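You operate a simulated robot arm through the tools that you are given. There is no shell and no other tool. Be economical: measure what you need, move in short steps, check, and stop when the job is done.

You run a simulated two-armed robot. Do the job below in one go: nothing can be reset, and whatever is moved stays where it is left.

TASK
Fetch the blue glass and stand it on the worktop beside the ribbed mat. Then fetch the red wooden block and set it on the bar by the glass place mat. Then put one of the square blue ramekins from the top of the beige table on the teal coaster. Keep to this order. Set down upright: blue glass.

The check looks at the end state, three seconds after you hand in, the way a careful person would. Anything else that was tipped, shoved, dropped, spilled or broken makes it a failure.

THE ROBOT
Two 7-joint arms with two-finger parallel grippers on one trunk, on a base that drives. Base frame: it is fixed to the floor where the robot stands at the start and does not move with it; the origin is under the middle of the robot, x ahead of it, y to its left, z up. Readings come in mm, degrees, newtons and seconds.
The left shoulder is at the start at [50, 187, 1085], the right one opposite. With the tool pointing down near the work surface each hand reaches from about 100 to 660 mm from the robot's upright axis, wherever it stands, measured 20 degrees to its own side. Places, roughly: bar by the glass place mat [-300, -4300, 1100]; worktop beside the ribbed mat [400, -4400, 900]. Payload 3.43 kg a hand.
The tool frame of a hand sits at the grasp point between the pads (the TCP): z along the fingers, y along the line on which they close. The tips reach 30 mm beyond it. The gripper opens to 94 mm. The fingers are 28 mm wide and 10 mm thick; the gripper's body (50 by 96 mm) begins 55 mm behind the TCP.
Orientation is that of the tool frame in the base frame, as a unit quaternion [w, x, y, z]. With the fingers straight down and closing along the base's y, the tool's x points along the base's -x, its y along +y and its z along -z.

THE INTERFACE
- The arms move only by the tool step_arm. It takes "left_rows", "right_rows" or both (then of equal length, played together; a hand with none holds still); each is a list of rows, each an object (a shift or turn left out is 0, a gripper value left out holds the last) with "jaw": the finger opening in m, from 0 to 0.094; "xyz": the shift along the tool's x, y, z in m, a list of three; "rot": the turn, a rotation vector about the tool's x, y, z in degrees, a list of three. In form: [{"jaw": jaw, "xyz": [dx, dy, dz], "rot": [wx, wy, wz]}, ...]. A call has 1 to 20 rows; each row shifts and turns the commanded pose from where the row before left it, along the tool's axes as they then stand. Each row takes 0.2 s and may step no farther than 50 mm and 8.6 degrees from the row before; otherwise, or with a gripper value out of range, the whole call is refused. A pose out of reach is approached as far as the arm can. The call stops where the force on the tool passes 40 N (or 10 N more than at its start, if that is more) or the arm is blocked; 0.2 s more then pass. Each finger travels about 153 mm/s and halts on what it meets, pressing with about 39 N; the grip force reading is that of the motor and also rises with nothing between the fingers. The clock runs only during rows and for 0.2 s after the last one: add rows that do not move to give the fingers time. The reply holds the time, the measured pose of the TCP, the force on the tool along the base axes, the opening and the grip force, in the units named above and with some noise, with the torque about the TCP (base axes, N m) and any sound that the robot's microphone picked up.
- Cameras (640 x 400 px; columns grow to the right, rows downward): "scene" is now at [147.6, 41.9, 1260.7]; the picture's right is [0.41, -0.91, 0.00], its down [-0.41, -0.19, -0.89] and it looks along [0.81, 0.37, -0.45] (base axes); focal length 214 px, centre (320, 200). "left" rides on the left gripper at [76, -14, -102] in its tool frame; the picture's right is [0.18, 0.98, 0.00], its down [-0.75, 0.14, -0.64] and it looks along [-0.63, 0.12, 0.77] (tool axes); focal length 243 px, centre (320, 200). "right" rides on the right gripper at [76, 14, -102] in its tool frame; the picture's right is [-0.18, 0.98, 0.00], its down [-0.75, -0.14, -0.64] and it looks along [-0.63, -0.12, 0.77] (tool axes); focal length 243 px, centre (320, 200). There is no depth. A picture from a camera that has moved, and an enlarged one, comes with that camera's place and axes in the base frame and with its lens. The place of the scene camera against the robot may be out by one fixed shift of up to 12 mm in any direction.
- camera(camera): a new picture of that camera. No time passes.
- lift_body(by): slides the trunk up (or, below 0, down) by that many mm; the arms and the scene camera ride with it, the base frame stays. It gives what a move gives, with no picture.
- base_move(legs): drives the robot by 1 to 6 legs, each [ahead, left, turn to the left] in mm, mm and degrees, along the robot's own axes; the way and the turn of a leg run together, so that a leg with both is an arc; at most 1500 mm and 180 degrees a leg. The arms and the cameras ride along, it lands a little off, and it stops where it bumps. It gives what a move gives.
- pan_tilt(pan, tilt): turns the head with the scene camera to pan (to the left, within 80 degrees either way) and tilt (down, from -29 to 69), counted from straight ahead of the robot. It gives what a move gives.
- enlarge(camera, box): a new picture of the part [left, top, right, bottom] of that camera's present view, enlarged. No time passes.
- finish_job(): hands the job in; it is judged then, once.

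Go step by step. Nothing tells you exact positions but the pictures and the camera data: compare them with the known pose of the tool, close in by small moves and look again before you grip or let go. The budget is 165 turns and 122 pictures, counting those below and the enlarged ones. Unless the task says otherwise, let go and move clear before handing in, and close with one line.

The tools are called after "Call:" as a command line: name --argument value ..., lists and objects as JSON in quotes. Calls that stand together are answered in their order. step_arm: Moves the arms, as the interface text tells. Its arguments: {"type":"object","properties":{"left_rows":{"type":"array","items":{"type":"object","properties":{"jaw":{"type":"number"},"xyz":{"type":"array","items":{"type":"number"}},"rot":{"type":"array","items":{"type":"number"}}}}},"right_rows":{"type":"array","items":{"type":"object","properties":{"jaw":{"type":"number"},"xyz":{"type":"array","items":{"type":"number"}},"rot":{"type":"array","items":{"type":"number"}}}}}},"required":[]} The other tools are called the same way: lift_body (by) slides the trunk up or down; base_move (legs) drives the base; pan_tilt (pan, tilt) turns the head that bears the scene camera; camera (camera) takes a picture; enlarge (camera, box) takes an enlarged picture of a part of a camera's view; finish_job () hands the job in.

At the start:

```text
t: 0.0
left_position: [293.2, 381.9, 1149.4]
left_ee_rot: [0.0, 0.001, 1.0, 0.0]
left_ft_force: [-0.1, 0.9, -0.2]
left_moment: [-0.02, 0.0, 0.0]
left_finger_gap: 94.0
left_finger_force: 0.0
right_position: [403.8, 1.5, 1190.1]
right_ee_rot: [-0.001, -0.001, 1.0, -0.001]
right_ft_force: [0.4, 0.4, 1.3]
right_moment: [0.02, -0.01, -0.04]
right_finger_gap: 94.3
right_finger_force: 0.0
trunk travel left (down, up): [-300.0, 132.0]
robot x, y, heading: [2.0, 0.3, -0.0]
head pan, tilt: [24.3, 26.8]
```

scene: 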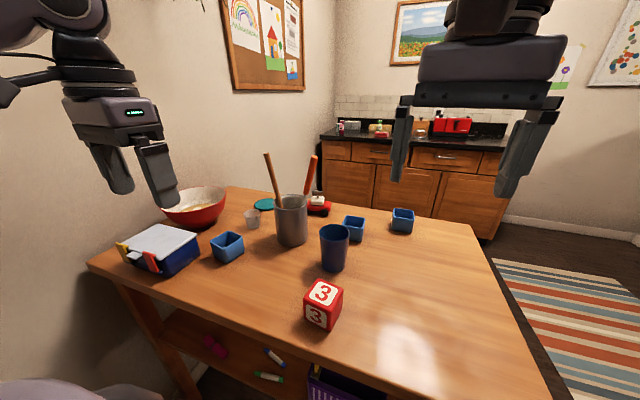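
right: 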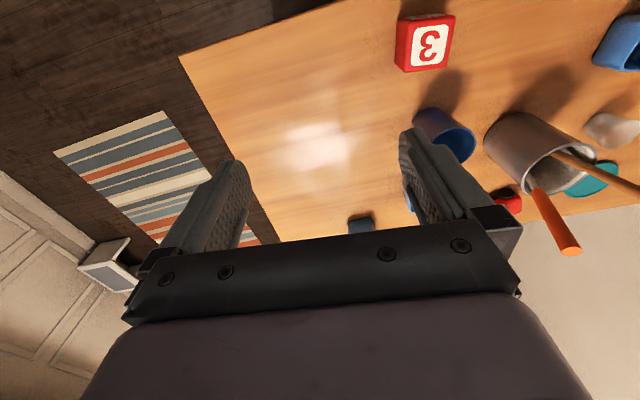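
left: 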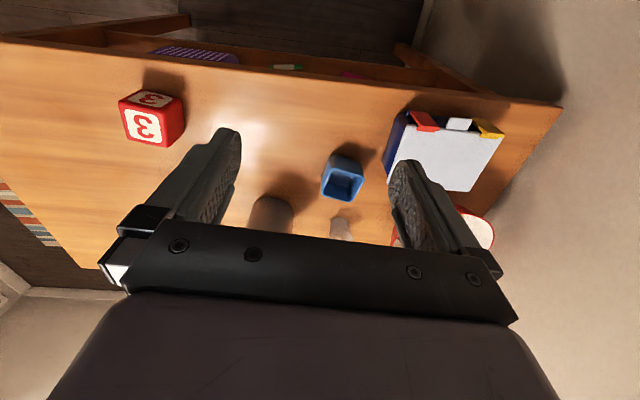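

The table top looks to be near z≈865. I place the blue glass near (541, 184), the red block near (400, 150), and the utensil tin to the left of the glass. I'll bring the left hand across at its current height and look again.

Call:
step_arm --left_rows '[{"xyz": [0, -0.04, 0]}, {"xyz": [0, -0.04, 0]}, {"xyz": [0, -0.04, 0]}, {"xyz": [0, -0.04, 0]}, {"xyz": [0, -0.038, 0]}, {"xyz": [-0.04, 0, 0]}, {"xyz": [-0.04, 0, 0]}, {"xyz": [-0.04, 0, 0]}, {"xyz": [-0.04, 0, 0]}, {"xyz": [0, 0, 0]}]'

Call:
camera --camera "left"

Call:
camera --camera "scene"

```text
t: 2.2
left_position: [445.6, 198.3, 1143.9]
left_ee_rot: [0.001, -0.002, 1.0, -0.001]
left_ft_force: [0.3, -0.1, -0.4]
left_moment: [0.02, 0.0, 0.01]
left_finger_gap: 93.7
left_finger_force: 0.0
left hand out of reach, approached as far as the arm can: row 9
right_position: [403.5, 2.6, 1191.4]
right_ee_rot: [0.0, -0.001, 1.0, 0.0]
right_ft_force: [0.7, 0.2, 0.7]
right_moment: [-0.04, 0.0, -0.02]
right_finger_gap: 94.1
right_finger_force: 0.1
trunk travel left (down, up): [-300.0, 132.0]
robot x, y, heading: [0.3, 1.0, -0.0]
head pan, tilt: [24.3, 26.8]
```

```text
118 pictures are left
camera left: at [370.0, 182.8, 1246.2], right [-0.19, 0.98, 0.0], down [0.75, 0.15, 0.64], along [0.63, 0.12, -0.77], focal length 243 px, centre (320, 200)
```

left: 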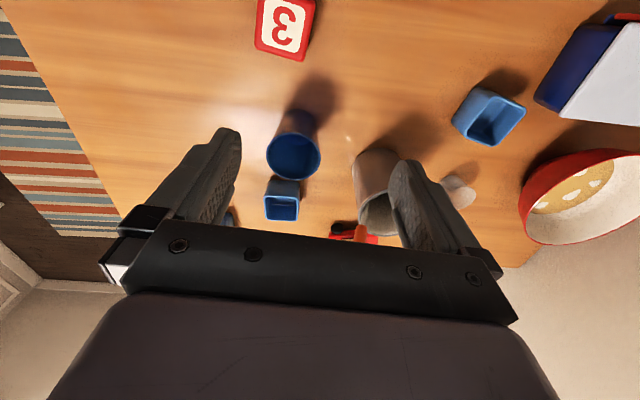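

```text
117 pictures are left
camera scene: at [147.7, 41.8, 1260.7], right [0.41, -0.91, 0.0], down [-0.41, -0.19, -0.89], along [0.81, 0.37, -0.45], focal length 214 px, centre (320, 200)
```

scene: 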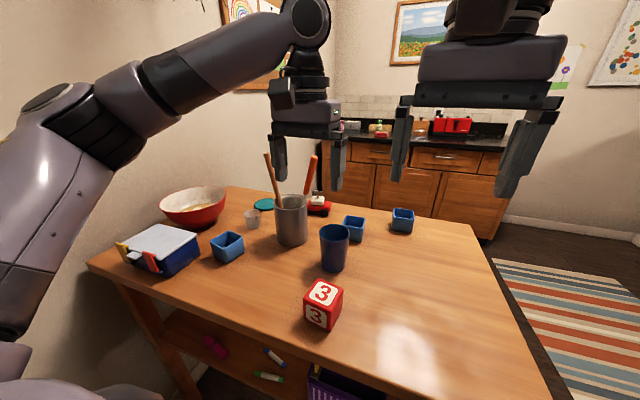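

The glass rim triangulates to about (530, 179, 973). I'll lower the hand some for more reach, then go over the glass.

Call:
step_arm --left_rows '[{"xyz": [0, 0, 0.03]}, {"xyz": [0, 0, 0.03]}, {"xyz": [0, -0.005, 0.03]}, {"xyz": [-0.025, 0, 0]}, {"xyz": [-0.025, 0, 0]}, {"xyz": [-0.025, 0, 0]}, {"xyz": [0, 0, 0]}, {"xyz": [0, 0, 0]}]'

Call:
camera --camera "left"

Call:
enlarge --camera "scene" --box '[220, 120, 420, 300]'

```text
t: 4.0
left_position: [500.9, 209.1, 1050.2]
left_ee_rot: [0.001, 0.0, 1.0, -0.001]
left_ft_force: [0.5, -0.8, 0.1]
left_moment: [-0.04, -0.03, 0.01]
left_finger_gap: 93.9
left_finger_force: 0.0
left hand out of reach, approached as far as the arm can: row 5, 6
right_position: [403.6, 1.7, 1191.9]
right_ee_rot: [0.0, 0.0, 1.0, 0.0]
right_ft_force: [-0.4, 0.6, -0.1]
right_moment: [0.02, -0.01, 0.01]
right_finger_gap: 94.0
right_finger_force: 0.0
trunk travel left (down, up): [-300.0, 132.0]
robot x, y, heading: [-2.9, -2.3, -0.1]
head pan, tilt: [24.3, 26.8]
```

```text
116 pictures are left
camera left: at [425.1, 194.6, 1152.5], right [-0.18, 0.98, 0.0], down [0.75, 0.14, 0.64], along [0.63, 0.12, -0.77], focal length 243 px, centre (320, 200)
```

left: 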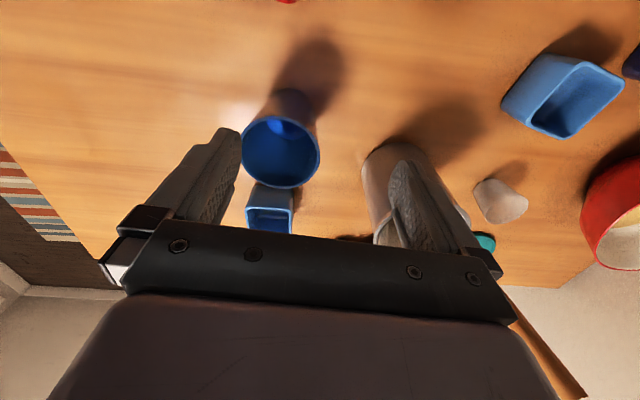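

```text
2.22 times, centred on (320, 210) of scene
camera zoom: at [147.7, 41.9, 1260.7], right [0.41, -0.91, 0.0], down [-0.41, -0.19, -0.89], along [0.81, 0.37, -0.45], focal length 477 px, centre (320, 178)
```

zoom: 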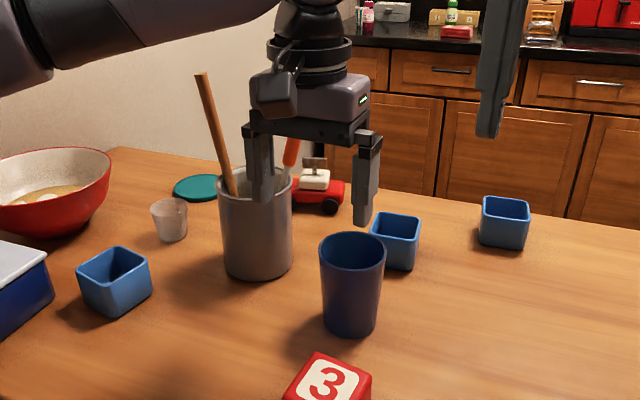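

At this height the arm is at the end of its reach, so raising the trunk should free it up. I'll lift by 110 mm and bring the hand back to a good height.

Call:
lift_body --by 120

Call:
step_arm --left_rows '[{"xyz": [0, 0, 0.04]}, {"xyz": [0, 0, 0.04]}, {"xyz": [0, 0, 0.035]}, {"xyz": [0, 0, 0]}, {"xyz": [0, 0, 0]}]'

```text
t: 5.5
left_position: [499.9, 209.3, 1169.3]
left_ee_rot: [0.001, 0.0, 1.0, -0.001]
left_ft_force: [-0.4, -0.1, -1.7]
left_moment: [0.0, -0.02, -0.03]
left_finger_gap: 93.8
left_finger_force: 0.1
right_position: [403.5, 0.8, 1311.6]
right_ee_rot: [0.0, 0.0, 1.0, 0.0]
right_ft_force: [0.7, 1.0, -0.5]
right_moment: [0.01, -0.02, 0.02]
right_finger_gap: 94.3
right_finger_force: 0.0
trunk travel left (down, up): [-420.0, 12.0]
robot x, y, heading: [0.3, -0.3, -0.1]
head pan, tilt: [24.3, 26.8]
```

```text
t: 6.7
left_position: [499.8, 208.9, 1057.2]
left_ee_rot: [0.002, 0.0, 1.0, -0.001]
left_ft_force: [0.4, 0.6, -0.2]
left_moment: [0.01, -0.03, 0.0]
left_finger_gap: 94.2
left_finger_force: 0.0
right_position: [404.7, 0.5, 1310.9]
right_ee_rot: [0.0, 0.0, 1.0, 0.0]
right_ft_force: [0.4, -0.9, 0.4]
right_moment: [0.0, 0.0, 0.0]
right_finger_gap: 94.3
right_finger_force: 0.1
trunk travel left (down, up): [-420.0, 12.0]
robot x, y, heading: [3.7, 0.0, -0.0]
head pan, tilt: [24.3, 26.8]
```

Reach is good now. I'll centre over the glass at about (527, 181).

Call:
step_arm --left_rows '[{"xyz": [0, -0.028, 0]}, {"xyz": [-0.027, 0, 0]}, {"xyz": [0, 0, 0.02]}, {"xyz": [0, 0, 0]}]'

Call:
camera --camera "left"

Call:
enlarge --camera "scene" --box '[220, 160, 460, 340]'

```text
t: 7.7
left_position: [500.1, 211.0, 1041.7]
left_ee_rot: [0.001, 0.0, 1.0, -0.002]
left_ft_force: [0.5, 0.2, 0.2]
left_moment: [-0.01, 0.04, 0.03]
left_finger_gap: 93.8
left_finger_force: 0.0
left hand out of reach, approached as far as the arm can: row 1, 2, 3
right_position: [402.8, 1.8, 1311.6]
right_ee_rot: [0.0, 0.001, 1.0, 0.0]
right_ft_force: [0.0, 0.6, 0.3]
right_moment: [0.0, -0.01, 0.01]
right_finger_gap: 93.9
right_finger_force: 0.0
trunk travel left (down, up): [-420.0, 12.0]
robot x, y, heading: [1.2, -1.4, -0.1]
head pan, tilt: [24.3, 26.8]
```

```text
114 pictures are left
camera left: at [422.9, 196.0, 1144.3], right [-0.18, 0.98, 0.0], down [0.75, 0.14, 0.64], along [0.63, 0.12, -0.77], focal length 243 px, centre (320, 200)
```

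left: 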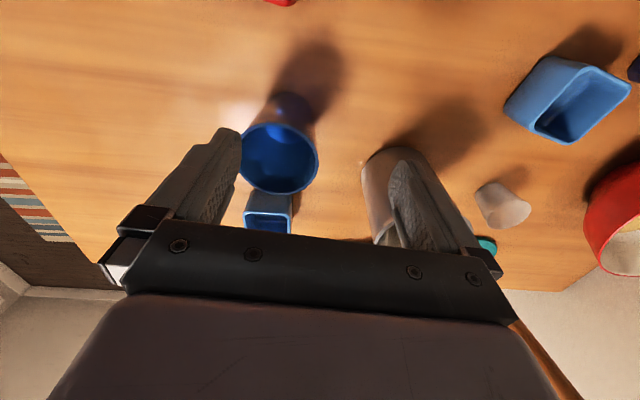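

```text
2.22 times, centred on (340, 250) of scene
camera zoom: at [147.6, 41.9, 1380.7], right [0.41, -0.91, 0.0], down [-0.41, -0.19, -0.89], along [0.81, 0.37, -0.45], focal length 477 px, centre (276, 89)
```

zoom: 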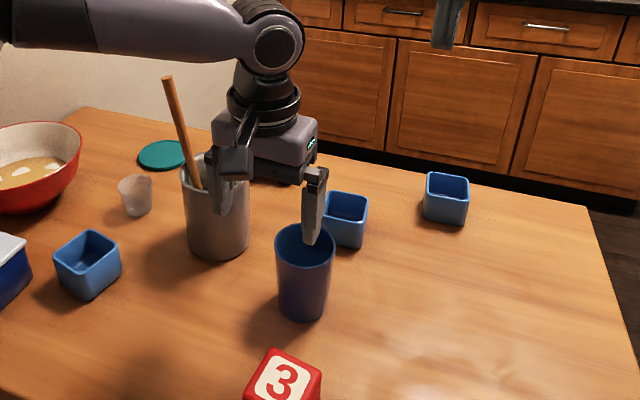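

The left arm is at some limit going inward. Turning the base slightly right (about 3.5°) should bring the hand across without needing more arm reach.

Call:
base_move --legs '[[0, 0, -3.5]]'

Call:
step_arm --left_rows '[{"xyz": [-0.01, 0, 0]}, {"xyz": [-0.008, 0, 0]}, {"xyz": [0, 0, 0]}]'

Call:
camera --camera "left"

```text
t: 8.5
left_position: [511.4, 180.1, 1042.0]
left_ee_rot: [0.002, 0.029, 1.0, -0.001]
left_ft_force: [0.0, -1.1, 1.1]
left_moment: [0.04, -0.04, -0.02]
left_finger_gap: 93.8
left_finger_force: 0.2
right_position: [402.8, -23.9, 1310.6]
right_ee_rot: [0.0, 0.03, 1.0, 0.001]
right_ft_force: [-0.9, -0.2, 0.9]
right_moment: [0.03, 0.02, 0.03]
right_finger_gap: 94.1
right_finger_force: 0.0
trunk travel left (down, up): [-420.0, 12.0]
robot x, y, heading: [2.6, 1.8, -3.5]
head pan, tilt: [24.3, 26.8]
```

```text
t: 9.3
left_position: [519.7, 188.2, 1043.6]
left_ee_rot: [0.003, 0.03, 1.0, -0.002]
left_ft_force: [-0.5, 0.1, 0.1]
left_moment: [0.01, -0.02, 0.01]
left_finger_gap: 94.2
left_finger_force: 0.0
left hand out of reach, approached as far as the arm can: row 1, 2
right_position: [402.0, -22.5, 1311.7]
right_ee_rot: [0.0, 0.03, 1.0, 0.0]
right_ft_force: [0.2, -0.4, -0.3]
right_moment: [-0.04, -0.01, 0.01]
right_finger_gap: 94.1
right_finger_force: 0.0
trunk travel left (down, up): [-420.0, 12.0]
robot x, y, heading: [3.2, 0.3, -3.7]
head pan, tilt: [24.3, 26.8]
```

```text
112 pictures are left
camera left: at [443.1, 178.4, 1145.8], right [-0.13, 0.99, 0.0], down [0.76, 0.1, 0.65], along [0.64, 0.08, -0.76], focal length 243 px, centre (320, 200)
```

left: 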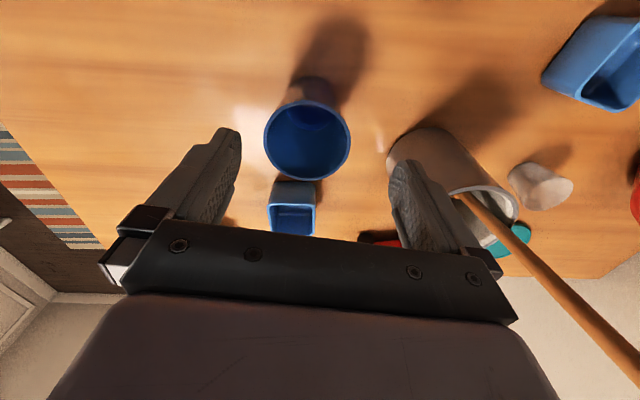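

The glass is at about (529, 179). One more degree of base turn centres the hand laterally, then I'll descend part way.

Call:
base_move --legs '[[0, 0, -1.0]]'

Call:
step_arm --left_rows '[{"xyz": [0, 0, 0.02]}, {"xyz": [-0.003, 0, 0.02]}, {"xyz": [0, 0, 0]}]'

Call:
camera --camera "left"

```text
t: 10.1
left_position: [523.5, 180.0, 1043.5]
left_ee_rot: [0.003, 0.038, 0.999, -0.002]
left_ft_force: [-0.3, 0.3, 0.2]
left_moment: [-0.03, -0.04, -0.01]
left_finger_gap: 93.7
left_finger_force: 0.0
right_position: [401.5, -29.6, 1310.8]
right_ee_rot: [0.0, 0.038, 0.999, 0.0]
right_ft_force: [-0.1, 0.1, -0.3]
right_moment: [-0.02, -0.03, -0.03]
right_finger_gap: 94.2
right_finger_force: 0.0
trunk travel left (down, up): [-420.0, 12.0]
robot x, y, heading: [-3.8, 0.1, -4.7]
head pan, tilt: [24.3, 26.8]
```

```text
t: 10.9
left_position: [517.1, 188.0, 1009.2]
left_ee_rot: [0.003, 0.038, 0.999, -0.003]
left_ft_force: [-0.3, 0.7, -0.1]
left_moment: [-0.03, 0.0, 0.02]
left_finger_gap: 94.1
left_finger_force: 0.0
left hand out of reach, approached as far as the arm can: row 1, 2
right_position: [402.1, -29.7, 1311.6]
right_ee_rot: [0.0, 0.039, 0.999, -0.001]
right_ft_force: [0.5, -0.1, 0.2]
right_moment: [0.03, 0.01, 0.01]
right_finger_gap: 93.9
right_finger_force: 0.1
trunk travel left (down, up): [-420.0, 12.0]
robot x, y, heading: [0.7, -1.8, -4.5]
head pan, tilt: [24.3, 26.8]
```

```text
111 pictures are left
camera left: at [439.6, 179.1, 1110.0], right [-0.11, 0.99, -0.01], down [0.76, 0.09, 0.65], along [0.64, 0.07, -0.76], focal length 243 px, centre (320, 200)
```

left: 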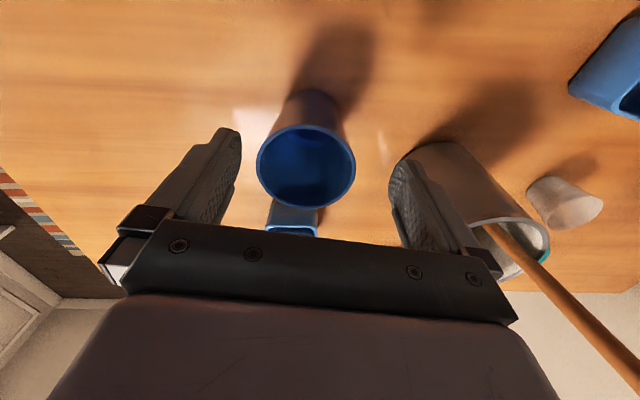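

Lowering the arm drags it back, so I'll raise it and recentre, then come down with the trunk instead.

Call:
step_arm --left_rows '[{"xyz": [0, 0, -0.03]}, {"xyz": [0, 0, -0.03]}, {"xyz": [-0.012, 0, 0]}, {"xyz": [0, -0.009, 0]}, {"xyz": [0, 0, 0]}]'

```text
t: 12.1
left_position: [528.7, 179.8, 1070.1]
left_ee_rot: [0.003, 0.039, 0.999, -0.002]
left_ft_force: [0.9, 0.6, -0.3]
left_moment: [0.0, 0.03, 0.0]
left_finger_gap: 94.2
left_finger_force: 0.0
right_position: [402.0, -30.0, 1309.9]
right_ee_rot: [0.0, 0.038, 0.999, -0.001]
right_ft_force: [0.3, -0.9, 0.1]
right_moment: [-0.01, -0.01, 0.01]
right_finger_gap: 93.9
right_finger_force: 0.0
trunk travel left (down, up): [-420.0, 12.0]
robot x, y, heading: [1.1, 2.5, -4.6]
head pan, tilt: [24.3, 26.8]
```

That worked, and the hand is over the glass. Now I'll lower the trunk and check.

Call:
lift_body --by -60

Call:
camera --camera "left"

Call:
enlarge --camera "scene" --box '[220, 140, 460, 320]'

```text
t: 13.1
left_position: [527.6, 177.3, 1009.0]
left_ee_rot: [0.002, 0.037, 0.999, -0.003]
left_ft_force: [0.2, -0.5, 0.1]
left_moment: [-0.02, 0.03, 0.03]
left_finger_gap: 94.1
left_finger_force: 0.1
right_position: [401.5, -29.1, 1251.8]
right_ee_rot: [0.0, 0.038, 0.999, 0.0]
right_ft_force: [-0.1, 0.2, -0.4]
right_moment: [-0.01, 0.0, -0.01]
right_finger_gap: 93.9
right_finger_force: 0.0
trunk travel left (down, up): [-360.0, 72.0]
robot x, y, heading: [-1.5, 0.3, -4.7]
head pan, tilt: [24.3, 26.8]
```

```text
110 pictures are left
camera left: at [450.3, 169.8, 1111.0], right [-0.11, 0.99, -0.01], down [0.76, 0.09, 0.65], along [0.64, 0.07, -0.76], focal length 243 px, centre (320, 200)
```

left: 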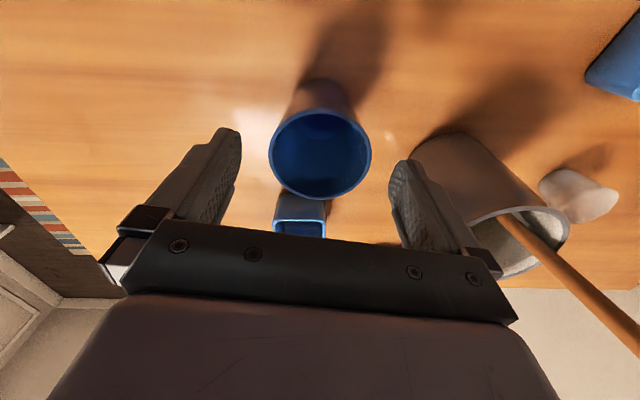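

```text
2.22 times, centred on (340, 230) of scene
camera zoom: at [149.9, 30.7, 1320.7], right [0.34, -0.94, 0.0], down [-0.42, -0.15, -0.89], along [0.84, 0.3, -0.45], focal length 477 px, centre (276, 133)
```

zoom: 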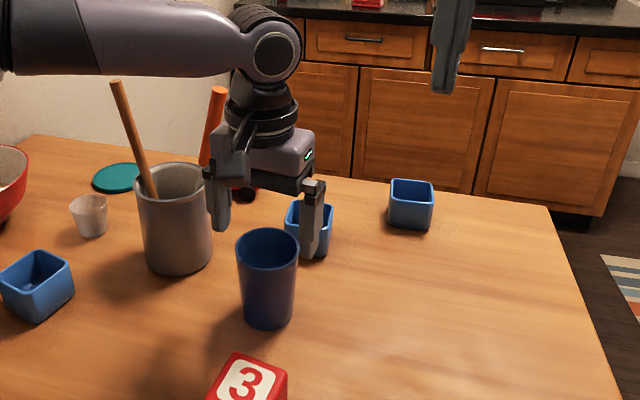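

The hand is centred on the glass, so I'll go down to grip height with the trunk.

Call:
lift_body --by -40

Call:
camera --camera "left"

Call:
enlarge --camera "scene" --box '[220, 140, 460, 320]'

```text
t: 13.9
left_position: [528.0, 178.7, 970.0]
left_ee_rot: [0.002, 0.039, 0.999, -0.002]
left_ft_force: [0.5, 0.6, -0.4]
left_moment: [-0.03, -0.01, 0.0]
left_finger_gap: 94.2
left_finger_force: 0.1
right_position: [402.6, -29.6, 1211.9]
right_ee_rot: [0.0, 0.039, 0.999, 0.0]
right_ft_force: [-0.2, -0.7, 0.8]
right_moment: [-0.01, 0.01, -0.02]
right_finger_gap: 94.0
right_finger_force: 0.0
trunk travel left (down, up): [-320.0, 112.0]
robot x, y, heading: [5.6, 0.4, -4.5]
head pan, tilt: [24.3, 26.8]
```

```text
108 pictures are left
camera left: at [450.4, 169.9, 1071.0], right [-0.11, 0.99, -0.01], down [0.76, 0.09, 0.65], along [0.64, 0.07, -0.76], focal length 243 px, centre (320, 200)
```

left: 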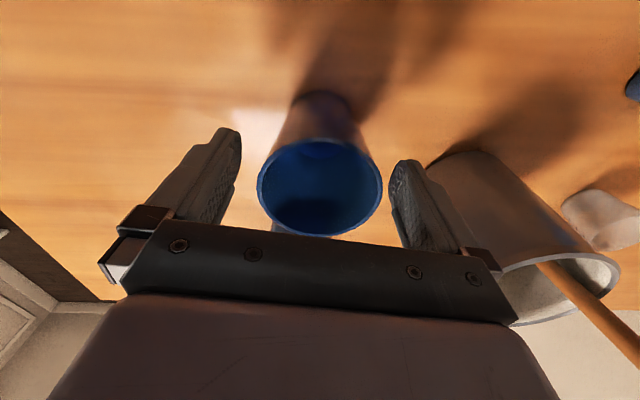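

```text
2.22 times, centred on (340, 230) of scene
camera zoom: at [149.9, 30.7, 1280.7], right [0.34, -0.94, 0.0], down [-0.42, -0.15, -0.89], along [0.84, 0.3, -0.45], focal length 477 px, centre (276, 133)
```

zoom: 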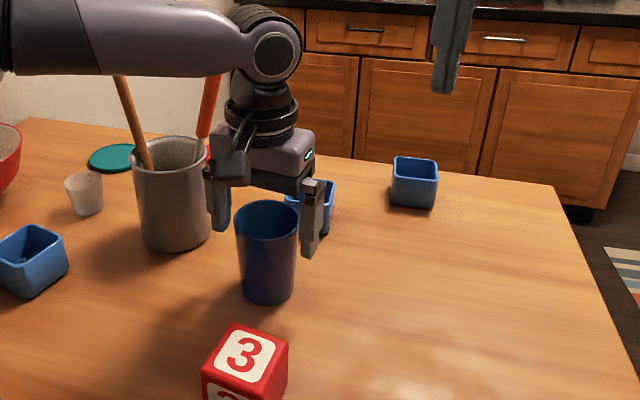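

Everything lines up, with the rim near z≈970. I'll go down 38 mm and close.

Call:
lift_body --by -38

Call:
step_arm --left_rows '[{"jaw": 0.075}, {"jaw": 0.06}, {"jaw": 0.05}, {"jaw": 0.045}, {}]'

Call:
camera --camera "left"

```text
t: 14.7
left_position: [527.5, 178.5, 930.8]
left_ee_rot: [0.003, 0.038, 0.999, -0.003]
left_ft_force: [-0.1, 0.6, 0.0]
left_moment: [-0.03, -0.03, 0.0]
left_finger_gap: 94.4
left_finger_force: 0.1
right_position: [401.4, -29.6, 1172.6]
right_ee_rot: [-0.001, 0.039, 0.999, 0.0]
right_ft_force: [0.0, 0.4, 0.3]
right_moment: [-0.02, -0.04, 0.03]
right_finger_gap: 94.0
right_finger_force: 0.0
trunk travel left (down, up): [-282.0, 150.0]
robot x, y, heading: [-0.1, 2.5, -4.5]
head pan, tilt: [24.3, 26.8]
```

```text
t: 15.9
left_position: [527.9, 178.3, 931.3]
left_ee_rot: [0.003, 0.038, 0.999, -0.002]
left_ft_force: [0.8, 0.1, 1.7]
left_moment: [-0.05, -0.05, 0.03]
left_finger_gap: 74.2
left_finger_force: 39.3
right_position: [402.2, -30.1, 1172.3]
right_ee_rot: [0.0, 0.038, 0.999, -0.001]
right_ft_force: [0.2, 0.7, 0.3]
right_moment: [-0.03, 0.01, -0.05]
right_finger_gap: 94.2
right_finger_force: 0.1
trunk travel left (down, up): [-282.0, 150.0]
robot x, y, heading: [1.0, 2.8, -4.5]
head pan, tilt: [24.3, 26.8]
```

```text
106 pictures are left
camera left: at [450.5, 170.0, 1032.9], right [-0.11, 0.99, -0.01], down [0.76, 0.09, 0.65], along [0.64, 0.07, -0.76], focal length 243 px, centre (320, 200)
```

left: 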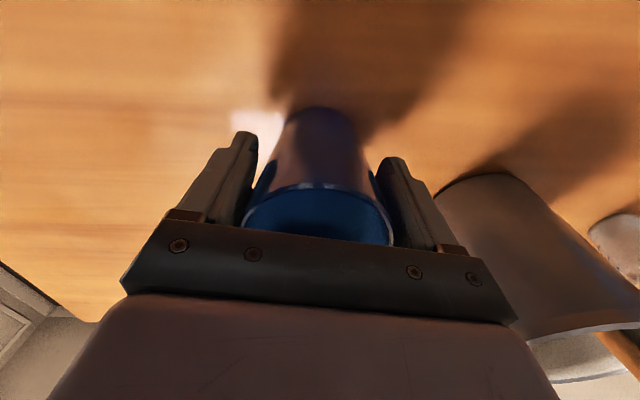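

The glass is gripped at 74 mm. I'll lift it with the trunk, then look around the room.

Call:
lift_body --by 140

Call:
pan_tilt --pan -75 --tilt 20

Call:
camera --camera "scene"

Call:
camera --camera "left"

```text
t: 17.6
left_position: [527.5, 178.6, 1070.9]
left_ee_rot: [0.002, 0.038, 0.999, -0.002]
left_ft_force: [0.4, -0.5, -2.4]
left_moment: [-0.02, 0.01, 0.01]
left_finger_gap: 71.1
left_finger_force: 38.9
right_position: [401.5, -29.4, 1313.2]
right_ee_rot: [0.0, 0.039, 0.999, 0.0]
right_ft_force: [0.4, 0.9, -0.2]
right_moment: [-0.01, 0.01, -0.01]
right_finger_gap: 94.3
right_finger_force: 0.1
trunk travel left (down, up): [-422.0, 10.0]
robot x, y, heading: [0.0, 0.4, -4.5]
head pan, tilt: [24.3, 26.8]
```

```text
t: 19.4
left_position: [527.4, 178.3, 1070.4]
left_ee_rot: [0.002, 0.039, 0.999, -0.002]
left_ft_force: [0.1, -0.3, -1.7]
left_moment: [0.0, 0.03, 0.0]
left_finger_gap: 70.8
left_finger_force: 39.0
right_position: [402.3, -28.2, 1312.0]
right_ee_rot: [0.0, 0.038, 0.999, -0.001]
right_ft_force: [0.0, -0.3, 0.1]
right_moment: [0.01, 0.03, 0.05]
right_finger_gap: 94.1
right_finger_force: 0.0
trunk travel left (down, up): [-422.0, 10.0]
robot x, y, heading: [0.8, 0.0, -4.6]
head pan, tilt: [-75.0, 20.0]
```

```text
105 pictures are left
camera scene: at [81.2, -91.8, 1393.7], right [-0.98, -0.18, 0.0], down [-0.06, 0.34, -0.94], along [0.17, -0.92, -0.34], focal length 214 px, centre (320, 200)
```

scene: 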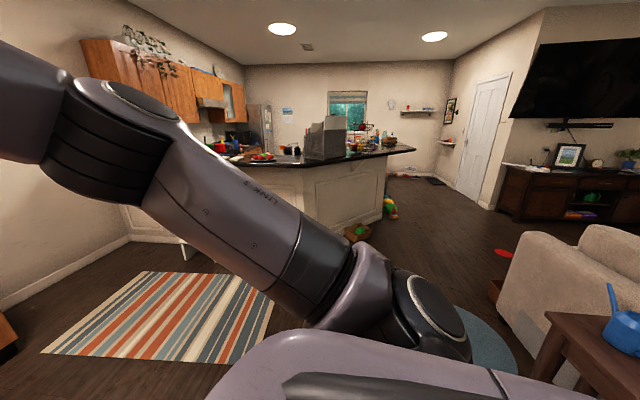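

```text
104 pictures are left
camera left: at [450.7, 170.0, 1172.7], right [-0.11, 0.99, -0.01], down [0.76, 0.09, 0.65], along [0.64, 0.07, -0.76], focal length 243 px, centre (320, 200)
```

left: 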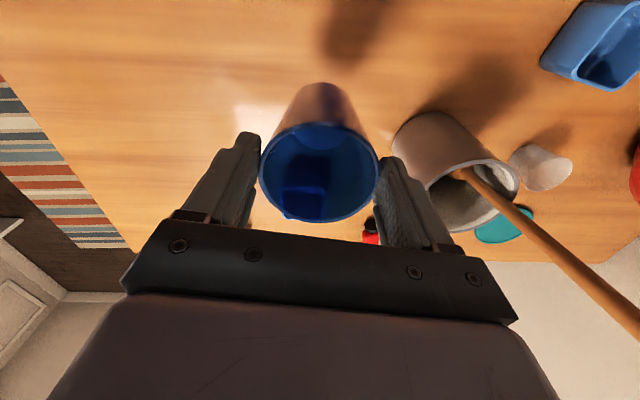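

The glass seems to have slipped down in the fingers during the lift. I'll look closer before doing anything else.

Call:
pan_tilt --pan 24 --tilt 30

Call:
enlarge --camera "scene" --box '[200, 60, 440, 240]'

Call:
enlarge --camera "left" --box '[200, 60, 440, 240]'

```text
t: 21.1
left_position: [528.2, 176.9, 1071.0]
left_ee_rot: [0.002, 0.038, 0.999, -0.002]
left_ft_force: [0.5, 0.4, -1.3]
left_moment: [-0.02, 0.03, 0.0]
left_finger_gap: 71.0
left_finger_force: 38.5
right_position: [401.8, -28.9, 1313.5]
right_ee_rot: [0.0, 0.039, 0.999, 0.0]
right_ft_force: [0.6, 0.7, -0.3]
right_moment: [-0.02, 0.03, -0.02]
right_finger_gap: 93.8
right_finger_force: 0.1
trunk travel left (down, up): [-422.0, 10.0]
robot x, y, heading: [-0.7, 3.5, -4.6]
head pan, tilt: [24.0, 30.0]
```

```text
2.22 times, centred on (320, 150) of scene
camera zoom: at [149.4, 30.0, 1377.6], right [0.33, -0.94, 0.0], down [-0.47, -0.17, -0.87], along [0.82, 0.29, -0.5], focal length 477 px, centre (320, 311)
```

zoom: 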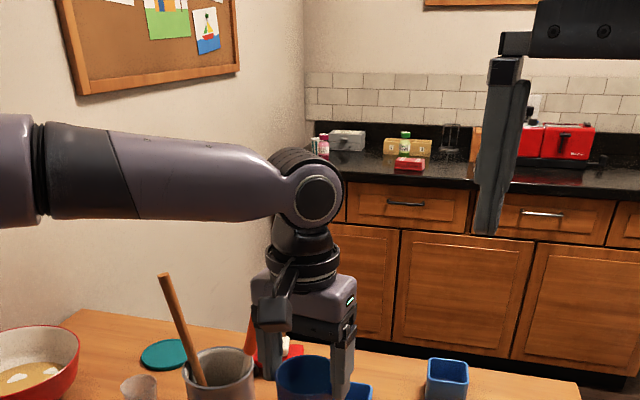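

```text
2.22 times, centred on (320, 150) of left
camera zoom: at [450.7, 170.0, 1172.7], right [-0.11, 0.99, -0.01], down [0.76, 0.09, 0.65], along [0.64, 0.07, -0.76], focal length 539 px, centre (320, 311)
```

zoom: 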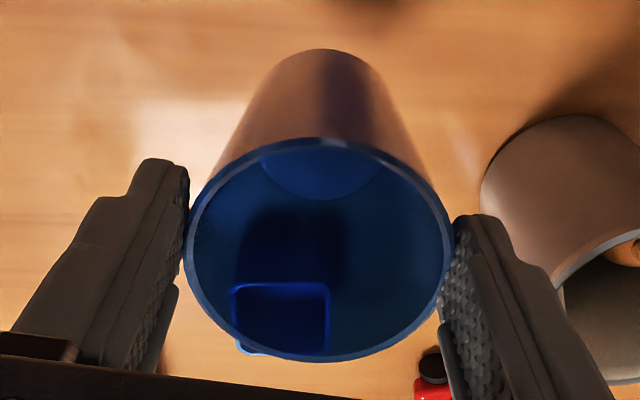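

Call:
enlarge --camera "scene" --box '[240, 150, 400, 270]'

```text
3.33 times, centred on (320, 210) of scene
camera zoom: at [149.4, 30.0, 1377.6], right [0.33, -0.94, 0.0], down [-0.47, -0.17, -0.87], along [0.82, 0.29, -0.5], focal length 715 px, centre (320, 167)
```

zoom: 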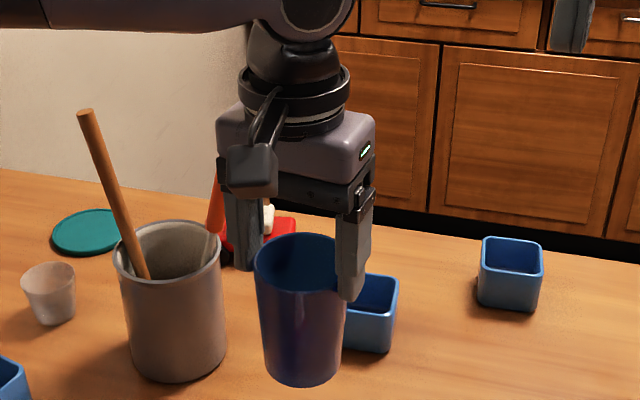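

The glass now hangs by its rim at pad level and is steady: gap 71, readings constant. I'll raise the hand gently, back away from the table and look toward the kitchen.

Call:
step_arm --left_rows '[{"xyz": [0.01, 0, -0.01]}, {"xyz": [0.015, 0, -0.02]}, {"xyz": [0.015, 0, -0.02]}, {"xyz": [0.015, 0, -0.01]}, {}]'

Call:
base_move --legs '[[-400, 0, 0]]'

Call:
camera --camera "left"

```text
t: 22.3
left_position: [471.6, 181.5, 1131.4]
left_ee_rot: [0.002, 0.038, 0.999, -0.002]
left_ft_force: [-0.4, 0.4, -2.5]
left_moment: [-0.01, 0.01, 0.01]
left_finger_gap: 70.9
left_finger_force: 39.2
right_position: [401.9, -29.8, 1312.8]
right_ee_rot: [0.001, 0.039, 0.999, 0.0]
right_ft_force: [-0.1, 0.3, -0.2]
right_moment: [0.02, 0.06, 0.03]
right_finger_gap: 94.0
right_finger_force: 0.0
trunk travel left (down, up): [-422.0, 10.0]
robot x, y, heading: [2.2, -0.3, -4.5]
head pan, tilt: [24.0, 30.0]
```

```text
t: 24.8
left_position: [78.5, 212.3, 1131.4]
left_ee_rot: [0.003, 0.04, 0.999, -0.001]
left_ft_force: [-0.2, 0.4, -2.2]
left_moment: [-0.02, -0.01, -0.01]
left_finger_gap: 70.9
left_finger_force: 39.0
right_position: [7.7, 0.7, 1312.1]
right_ee_rot: [0.0, 0.04, 0.999, 0.0]
right_ft_force: [0.2, 0.0, -0.4]
right_moment: [0.0, 0.01, -0.02]
right_finger_gap: 94.2
right_finger_force: 0.1
trunk travel left (down, up): [-422.0, 10.0]
robot x, y, heading: [-393.8, 30.5, -4.6]
head pan, tilt: [24.0, 30.0]
```

```text
100 pictures are left
camera left: at [1.2, 204.6, 1232.6], right [-0.11, 0.99, -0.01], down [0.76, 0.09, 0.65], along [0.64, 0.07, -0.76], focal length 243 px, centre (320, 200)
```

left: 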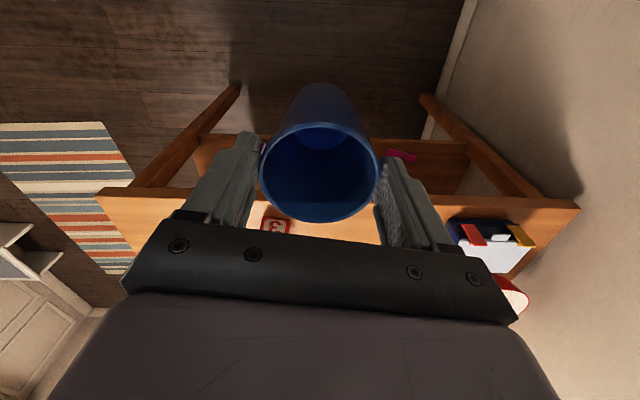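

The glass is stable. Now I'll turn right to face the kitchen and look.

Call:
base_move --legs '[[0, 0, -85.5]]'

Call:
pan_tilt --pan 0 --tilt 15

Call:
camera --camera "scene"

```text
t: 28.9
left_position: [-180.5, -428.4, 1130.9]
left_ee_rot: [0.001, 0.711, 0.703, -0.003]
left_ft_force: [0.9, 0.6, -2.5]
left_moment: [0.02, -0.01, 0.01]
left_finger_gap: 70.9
left_finger_force: 39.3
right_position: [-396.4, -372.9, 1313.1]
right_ee_rot: [0.0, 0.711, 0.703, -0.001]
right_ft_force: [0.0, 0.1, 0.6]
right_moment: [0.02, -0.02, 0.01]
right_finger_gap: 94.0
right_finger_force: 0.2
trunk travel left (down, up): [-422.0, 10.0]
robot x, y, heading: [-395.2, 30.1, -90.5]
head pan, tilt: [24.0, 30.0]
```

```text
t: 29.7
left_position: [-179.9, -428.6, 1130.4]
left_ee_rot: [0.0, 0.711, 0.703, -0.003]
left_ft_force: [-0.4, 0.4, -2.0]
left_moment: [0.04, -0.02, 0.0]
left_finger_gap: 70.9
left_finger_force: 38.9
right_position: [-395.6, -372.1, 1312.6]
right_ee_rot: [0.0, 0.71, 0.704, 0.0]
right_ft_force: [0.5, -0.8, -0.5]
right_moment: [-0.02, 0.01, -0.02]
right_finger_gap: 94.1
right_finger_force: 0.0
trunk travel left (down, up): [-422.0, 10.0]
robot x, y, heading: [-394.3, 33.9, -90.6]
head pan, tilt: [0.0, 15.0]
```

```text
99 pictures are left
camera scene: at [-389.2, -116.9, 1401.7], right [-1.0, 0.01, 0.0], down [0.0, 0.26, -0.97], along [-0.01, -0.97, -0.26], focal length 214 px, centre (320, 200)
```

scene: 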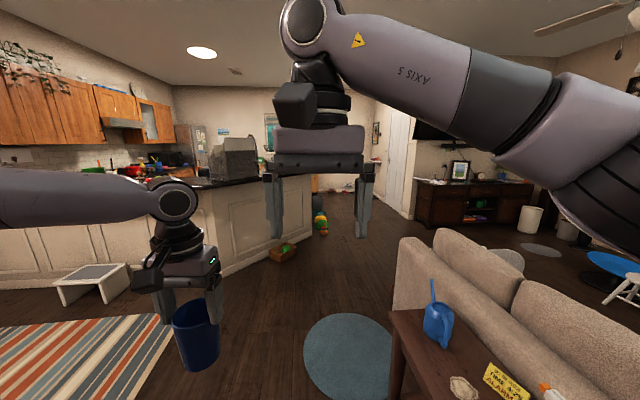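

The glass is fine. A diagonal peninsula lies ahead on the left, with a sofa and side table to the right. I'll drive about 1.4 m forward, shifted slightly left, and look again.

Call:
base_move --legs '[[700, 100, 0], [700, 0, 0]]'

Call:
step_arm --right_rows '[{"xyz": [0.04, -0.04, 0]}, {"xyz": [0.04, -0.04, 0]}, {"xyz": [0.04, -0.04, 0]}, {"xyz": [0, -0.04, 0]}, {"xyz": [0, -0.04, 0]}, {"xyz": [0, -0.03, 0]}]'

Call:
camera --camera "scene"

```text
t: 37.0
left_position: [-120.4, -1816.0, 1130.9]
left_ee_rot: [0.0, 0.719, 0.696, -0.003]
left_ft_force: [0.4, 0.5, -2.0]
left_moment: [0.0, 0.0, 0.03]
left_finger_gap: 70.9
left_finger_force: 39.2
right_position: [-334.5, -1756.2, 1313.1]
right_ee_rot: [0.0, 0.718, 0.696, 0.001]
right_ft_force: [-0.1, 0.4, -0.5]
right_moment: [0.01, -0.02, 0.0]
right_finger_gap: 94.0
right_finger_force: 0.1
trunk travel left (down, up): [-422.0, 10.0]
robot x, y, heading: [-321.9, -1353.0, -91.8]
head pan, tilt: [0.0, 15.0]
```

```text
refused: row 1 steps farther than a row can; nothing moved
```

```text
98 pictures are left
camera scene: at [-322.9, -1500.3, 1401.7], right [-1.0, 0.03, 0.0], down [0.01, 0.26, -0.97], along [-0.03, -0.97, -0.26], focal length 214 px, centre (320, 200)
```

scene: 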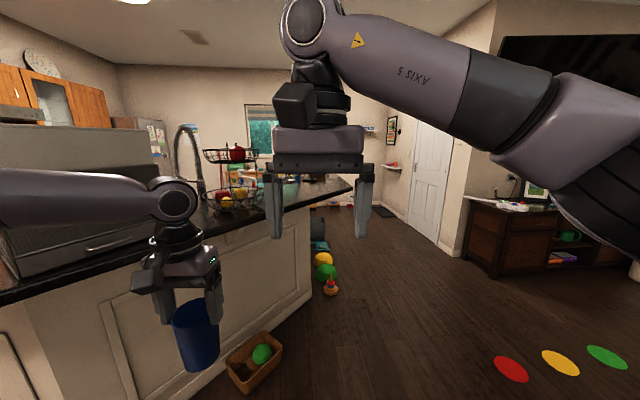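

The right hand blocks the view, so I'll move it aside in smaller steps.

Call:
step_arm --right_rows '[{"xyz": [0.03, -0.03, 0]}, {"xyz": [0.03, -0.03, 0]}, {"xyz": [0.03, -0.03, 0]}, {"xyz": [0, -0.04, 0]}, {"xyz": [0, -0.04, 0]}, {"xyz": [0, -0.04, 0]}, {"xyz": [0, -0.04, 0]}, {}]'

Call:
pan_tilt --pan 20 --tilt 15

Call:
camera --camera "scene"

```text
t: 38.8
left_position: [-119.5, -1815.5, 1130.9]
left_ee_rot: [0.0, 0.718, 0.696, -0.003]
left_ft_force: [-0.1, 0.3, -2.7]
left_moment: [0.01, -0.03, -0.01]
left_finger_gap: 70.8
left_finger_force: 38.9
right_position: [-582.6, -1660.5, 1313.7]
right_ee_rot: [0.0, 0.718, 0.696, 0.0]
right_ft_force: [0.0, -0.2, 0.0]
right_moment: [-0.01, 0.01, -0.01]
right_finger_gap: 94.1
right_finger_force: 0.2
trunk travel left (down, up): [-422.0, 10.0]
robot x, y, heading: [-324.2, -1350.7, -92.0]
head pan, tilt: [0.0, 15.0]
```

```text
t: 39.6
left_position: [-120.5, -1816.4, 1129.2]
left_ee_rot: [0.0, 0.718, 0.696, -0.003]
left_ft_force: [0.0, -0.2, -2.7]
left_moment: [0.01, -0.02, -0.02]
left_finger_gap: 70.9
left_finger_force: 39.4
right_position: [-582.1, -1660.2, 1314.3]
right_ee_rot: [0.001, 0.718, 0.696, 0.0]
right_ft_force: [-0.3, 0.1, 0.1]
right_moment: [0.03, -0.03, -0.03]
right_finger_gap: 94.0
right_finger_force: 0.0
trunk travel left (down, up): [-422.0, 10.0]
robot x, y, heading: [-323.6, -1354.2, -91.8]
head pan, tilt: [20.0, 15.0]
```

```text
97 pictures are left
camera scene: at [-290.8, -1495.5, 1401.8], right [-0.95, -0.31, 0.0], down [-0.08, 0.25, -0.97], along [0.3, -0.92, -0.26], focal length 214 px, centre (320, 200)
```

scene: 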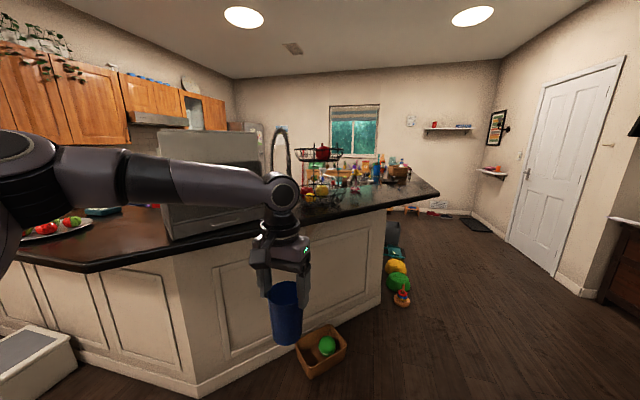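

Call:
enlarge --camera "scene" --box '[230, 100, 470, 250]'

```text
2.67 times, centred on (350, 175) of scene
camera zoom: at [-290.8, -1495.5, 1401.8], right [-0.95, -0.31, 0.0], down [-0.08, 0.25, -0.97], along [0.3, -0.92, -0.26], focal length 572 px, centre (240, 267)
```

zoom: 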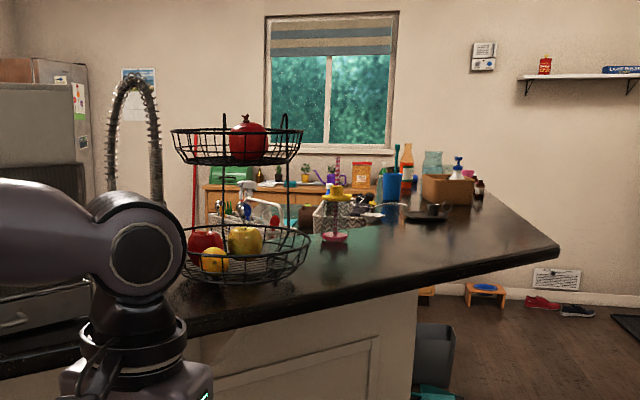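

The near counter is the tall bar (z≈1.07 to 1.1 m). It runs diagonally to a tip near (-570, -2900), then back. I'll go round its tip on the living-room side: a little forward, turn right, then check clearance.

Call:
base_move --legs '[[300, 0, 0], [0, 0, -40]]'

Call:
pan_tilt --pan 0 --tilt 20

Call:
camera --camera "scene"

```text
t: 43.5
left_position: [-461.6, -2138.1, 1130.1]
left_ee_rot: [-0.001, 0.908, 0.419, -0.003]
left_ft_force: [-0.7, 0.3, -1.9]
left_moment: [0.01, -0.02, -0.03]
left_finger_gap: 70.8
left_finger_force: 39.2
right_position: [-725.3, -1729.1, 1314.1]
right_ee_rot: [0.0, 0.908, 0.419, 0.0]
right_ft_force: [-0.4, 0.8, -0.3]
right_moment: [-0.01, 0.01, 0.01]
right_finger_gap: 94.1
right_finger_force: 0.0
trunk travel left (down, up): [-422.0, 10.0]
robot x, y, heading: [-330.6, -1649.2, -130.5]
head pan, tilt: [20.0, 15.0]
```

```text
t: 44.3
left_position: [-461.3, -2137.8, 1128.4]
left_ee_rot: [-0.001, 0.908, 0.419, -0.003]
left_ft_force: [0.0, -0.3, -2.5]
left_moment: [0.04, -0.04, -0.04]
left_finger_gap: 70.6
left_finger_force: 39.4
right_position: [-725.2, -1728.9, 1314.2]
right_ee_rot: [0.001, 0.908, 0.419, -0.001]
right_ft_force: [0.0, 0.8, 0.1]
right_moment: [-0.04, 0.0, 0.01]
right_finger_gap: 94.0
right_finger_force: 0.0
trunk travel left (down, up): [-422.0, 10.0]
robot x, y, heading: [-331.7, -1652.9, -130.5]
head pan, tilt: [0.0, 20.0]
```

```text
95 pictures are left
camera scene: at [-424.5, -1760.5, 1393.7], right [-0.76, 0.65, 0.0], down [0.22, 0.26, -0.94], along [-0.61, -0.72, -0.34], focal length 214 px, centre (320, 200)
```

scene: 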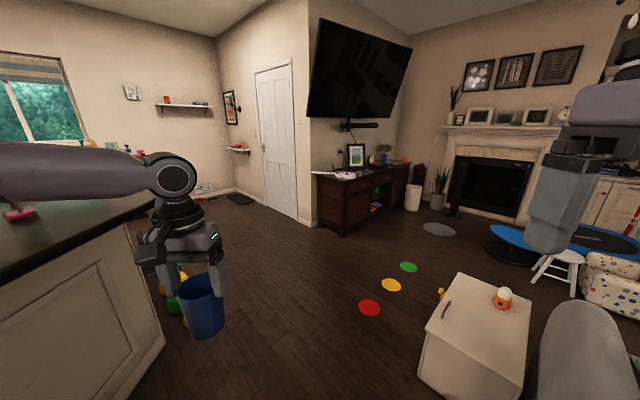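

The way ahead is clear. I'll drive 1.1 m along this heading and turn back to face -y, alongside the bar end.

Call:
base_move --legs '[[1100, 0, 0], [0, 0, 40.5], [500, 0, 0]]'

Call:
pan_tilt --pan 45 --tilt 15

Call:
camera --camera "scene"

```text
t: 54.2
left_position: [-787.9, -3444.5, 1130.6]
left_ee_rot: [0.0, 0.7, 0.714, -0.002]
left_ft_force: [0.0, 1.0, -2.1]
left_moment: [0.05, 0.01, 0.0]
left_finger_gap: 70.7
left_finger_force: 39.2
right_position: [-1259.3, -3313.9, 1313.8]
right_ee_rot: [0.0, 0.699, 0.715, 0.0]
right_ft_force: [-0.2, 0.1, 0.6]
right_moment: [-0.01, -0.01, 0.02]
right_finger_gap: 94.0
right_finger_force: 0.1
trunk travel left (down, up): [-422.0, 10.0]
robot x, y, heading: [-1016.0, -2991.3, -88.9]
head pan, tilt: [0.0, 20.0]
```

```text
t: 55.4
left_position: [-789.0, -3444.5, 1130.4]
left_ee_rot: [0.0, 0.699, 0.715, -0.003]
left_ft_force: [0.4, -0.5, -2.4]
left_moment: [0.03, 0.03, -0.03]
left_finger_gap: 70.9
left_finger_force: 38.5
right_position: [-1258.7, -3312.6, 1313.8]
right_ee_rot: [0.0, 0.7, 0.714, 0.0]
right_ft_force: [-0.1, 0.7, -0.2]
right_moment: [0.0, -0.01, -0.01]
right_finger_gap: 94.2
right_finger_force: 0.1
trunk travel left (down, up): [-422.0, 10.0]
robot x, y, heading: [-1017.8, -2989.9, -88.7]
head pan, tilt: [45.0, 15.0]
```

```text
94 pictures are left
camera scene: at [-942.3, -3111.0, 1401.8], right [-0.69, -0.72, 0.0], down [-0.19, 0.18, -0.97], along [0.7, -0.67, -0.26], focal length 214 px, centre (320, 200)
```

scene: 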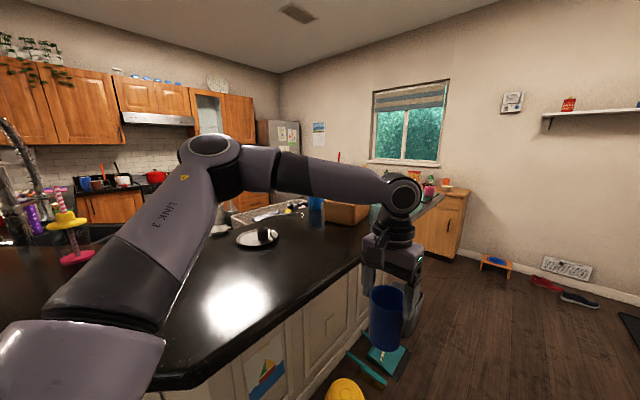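

The bar edge runs along x≈-636. I'll shift right for clearance and move on toward y≈-4300.

Call:
base_move --legs '[[100, -180, 0], [1200, 0, 0]]'

Call:
pan_tilt --pan 70 --tilt 15

Call:
camera --camera "scene"

```text
t: 62.6
left_position: [-930.8, -4724.6, 1130.6]
left_ee_rot: [0.0, 0.698, 0.716, -0.002]
left_ft_force: [0.3, -0.2, -1.9]
left_moment: [0.01, -0.01, 0.01]
left_finger_gap: 70.9
left_finger_force: 38.7
right_position: [-1401.2, -4594.9, 1313.9]
right_ee_rot: [0.0, 0.698, 0.716, 0.0]
right_ft_force: [-0.3, -1.3, -0.4]
right_moment: [-0.01, 0.02, 0.03]
right_finger_gap: 94.1
right_finger_force: 0.0
trunk travel left (down, up): [-422.0, 10.0]
robot x, y, heading: [-1160.5, -4274.4, -88.6]
head pan, tilt: [45.0, 15.0]
```

```text
t: 63.5
left_position: [-931.5, -4723.3, 1130.2]
left_ee_rot: [0.0, 0.697, 0.717, -0.003]
left_ft_force: [1.3, 0.0, -2.3]
left_moment: [0.03, -0.02, -0.03]
left_finger_gap: 70.9
left_finger_force: 38.6
right_position: [-1400.9, -4595.7, 1314.0]
right_ee_rot: [-0.001, 0.697, 0.717, 0.0]
right_ft_force: [-0.3, -0.2, -0.5]
right_moment: [0.0, 0.04, 0.0]
right_finger_gap: 94.2
right_finger_force: 0.1
trunk travel left (down, up): [-422.0, 10.0]
robot x, y, heading: [-1158.4, -4277.2, -88.5]
head pan, tilt: [70.0, 15.0]
```

```text
93 pictures are left
camera scene: at [-1065.0, -4357.6, 1401.8], right [-0.32, -0.95, 0.0], down [-0.25, 0.08, -0.97], along [0.92, -0.31, -0.26], focal length 214 px, centre (320, 200)
```

scene: 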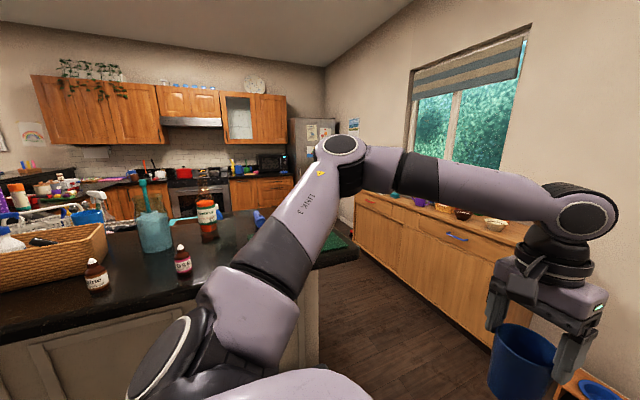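

A green ribbed mat sits near the bar's end, and there's an aisle between it and the back-wall cabinets. I'll drive round into the aisle facing +x.

Call:
base_move --legs '[[1050, 0, 0], [0, 0, 88.5], [600, 0, 0]]'

Call:
pan_tilt --pan 20 --tilt 20

Call:
camera --camera "scene"

```text
t: 75.4
left_position: [-56.6, -5103.2, 1130.9]
left_ee_rot: [0.002, 0.013, 1.0, -0.002]
left_ft_force: [-0.2, -0.7, -2.3]
left_moment: [0.0, 0.04, 0.03]
left_finger_gap: 71.0
left_finger_force: 38.9
right_position: [-209.9, -5564.8, 1313.5]
right_ee_rot: [0.0, 0.013, 1.0, 0.0]
right_ft_force: [0.3, 0.6, -0.9]
right_moment: [0.02, 0.03, -0.01]
right_finger_gap: 93.8
right_finger_force: 0.0
trunk travel left (down, up): [-422.0, 10.0]
robot x, y, heading: [-521.6, -5305.8, -1.6]
head pan, tilt: [70.0, 15.0]
```

```text
t: 76.6
left_position: [-57.4, -5102.5, 1130.2]
left_ee_rot: [0.002, 0.012, 1.0, -0.002]
left_ft_force: [-0.3, -0.2, -1.8]
left_moment: [-0.01, 0.01, -0.03]
left_finger_gap: 70.8
left_finger_force: 38.5
right_position: [-209.9, -5565.0, 1312.5]
right_ee_rot: [0.0, 0.014, 1.0, 0.001]
right_ft_force: [-0.2, -0.1, -0.7]
right_moment: [-0.04, 0.01, 0.03]
right_finger_gap: 93.8
right_finger_force: 0.0
trunk travel left (down, up): [-422.0, 10.0]
robot x, y, heading: [-520.2, -5312.0, -1.4]
head pan, tilt: [20.0, 20.0]
```

```text
92 pictures are left
camera scene: at [-366.3, -5276.3, 1393.6], right [0.32, -0.95, 0.0], down [-0.32, -0.11, -0.94], along [0.89, 0.3, -0.34], focal length 214 px, centre (320, 200)
```

scene: 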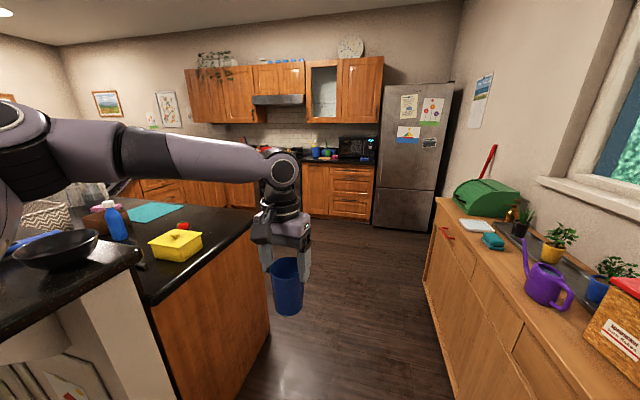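

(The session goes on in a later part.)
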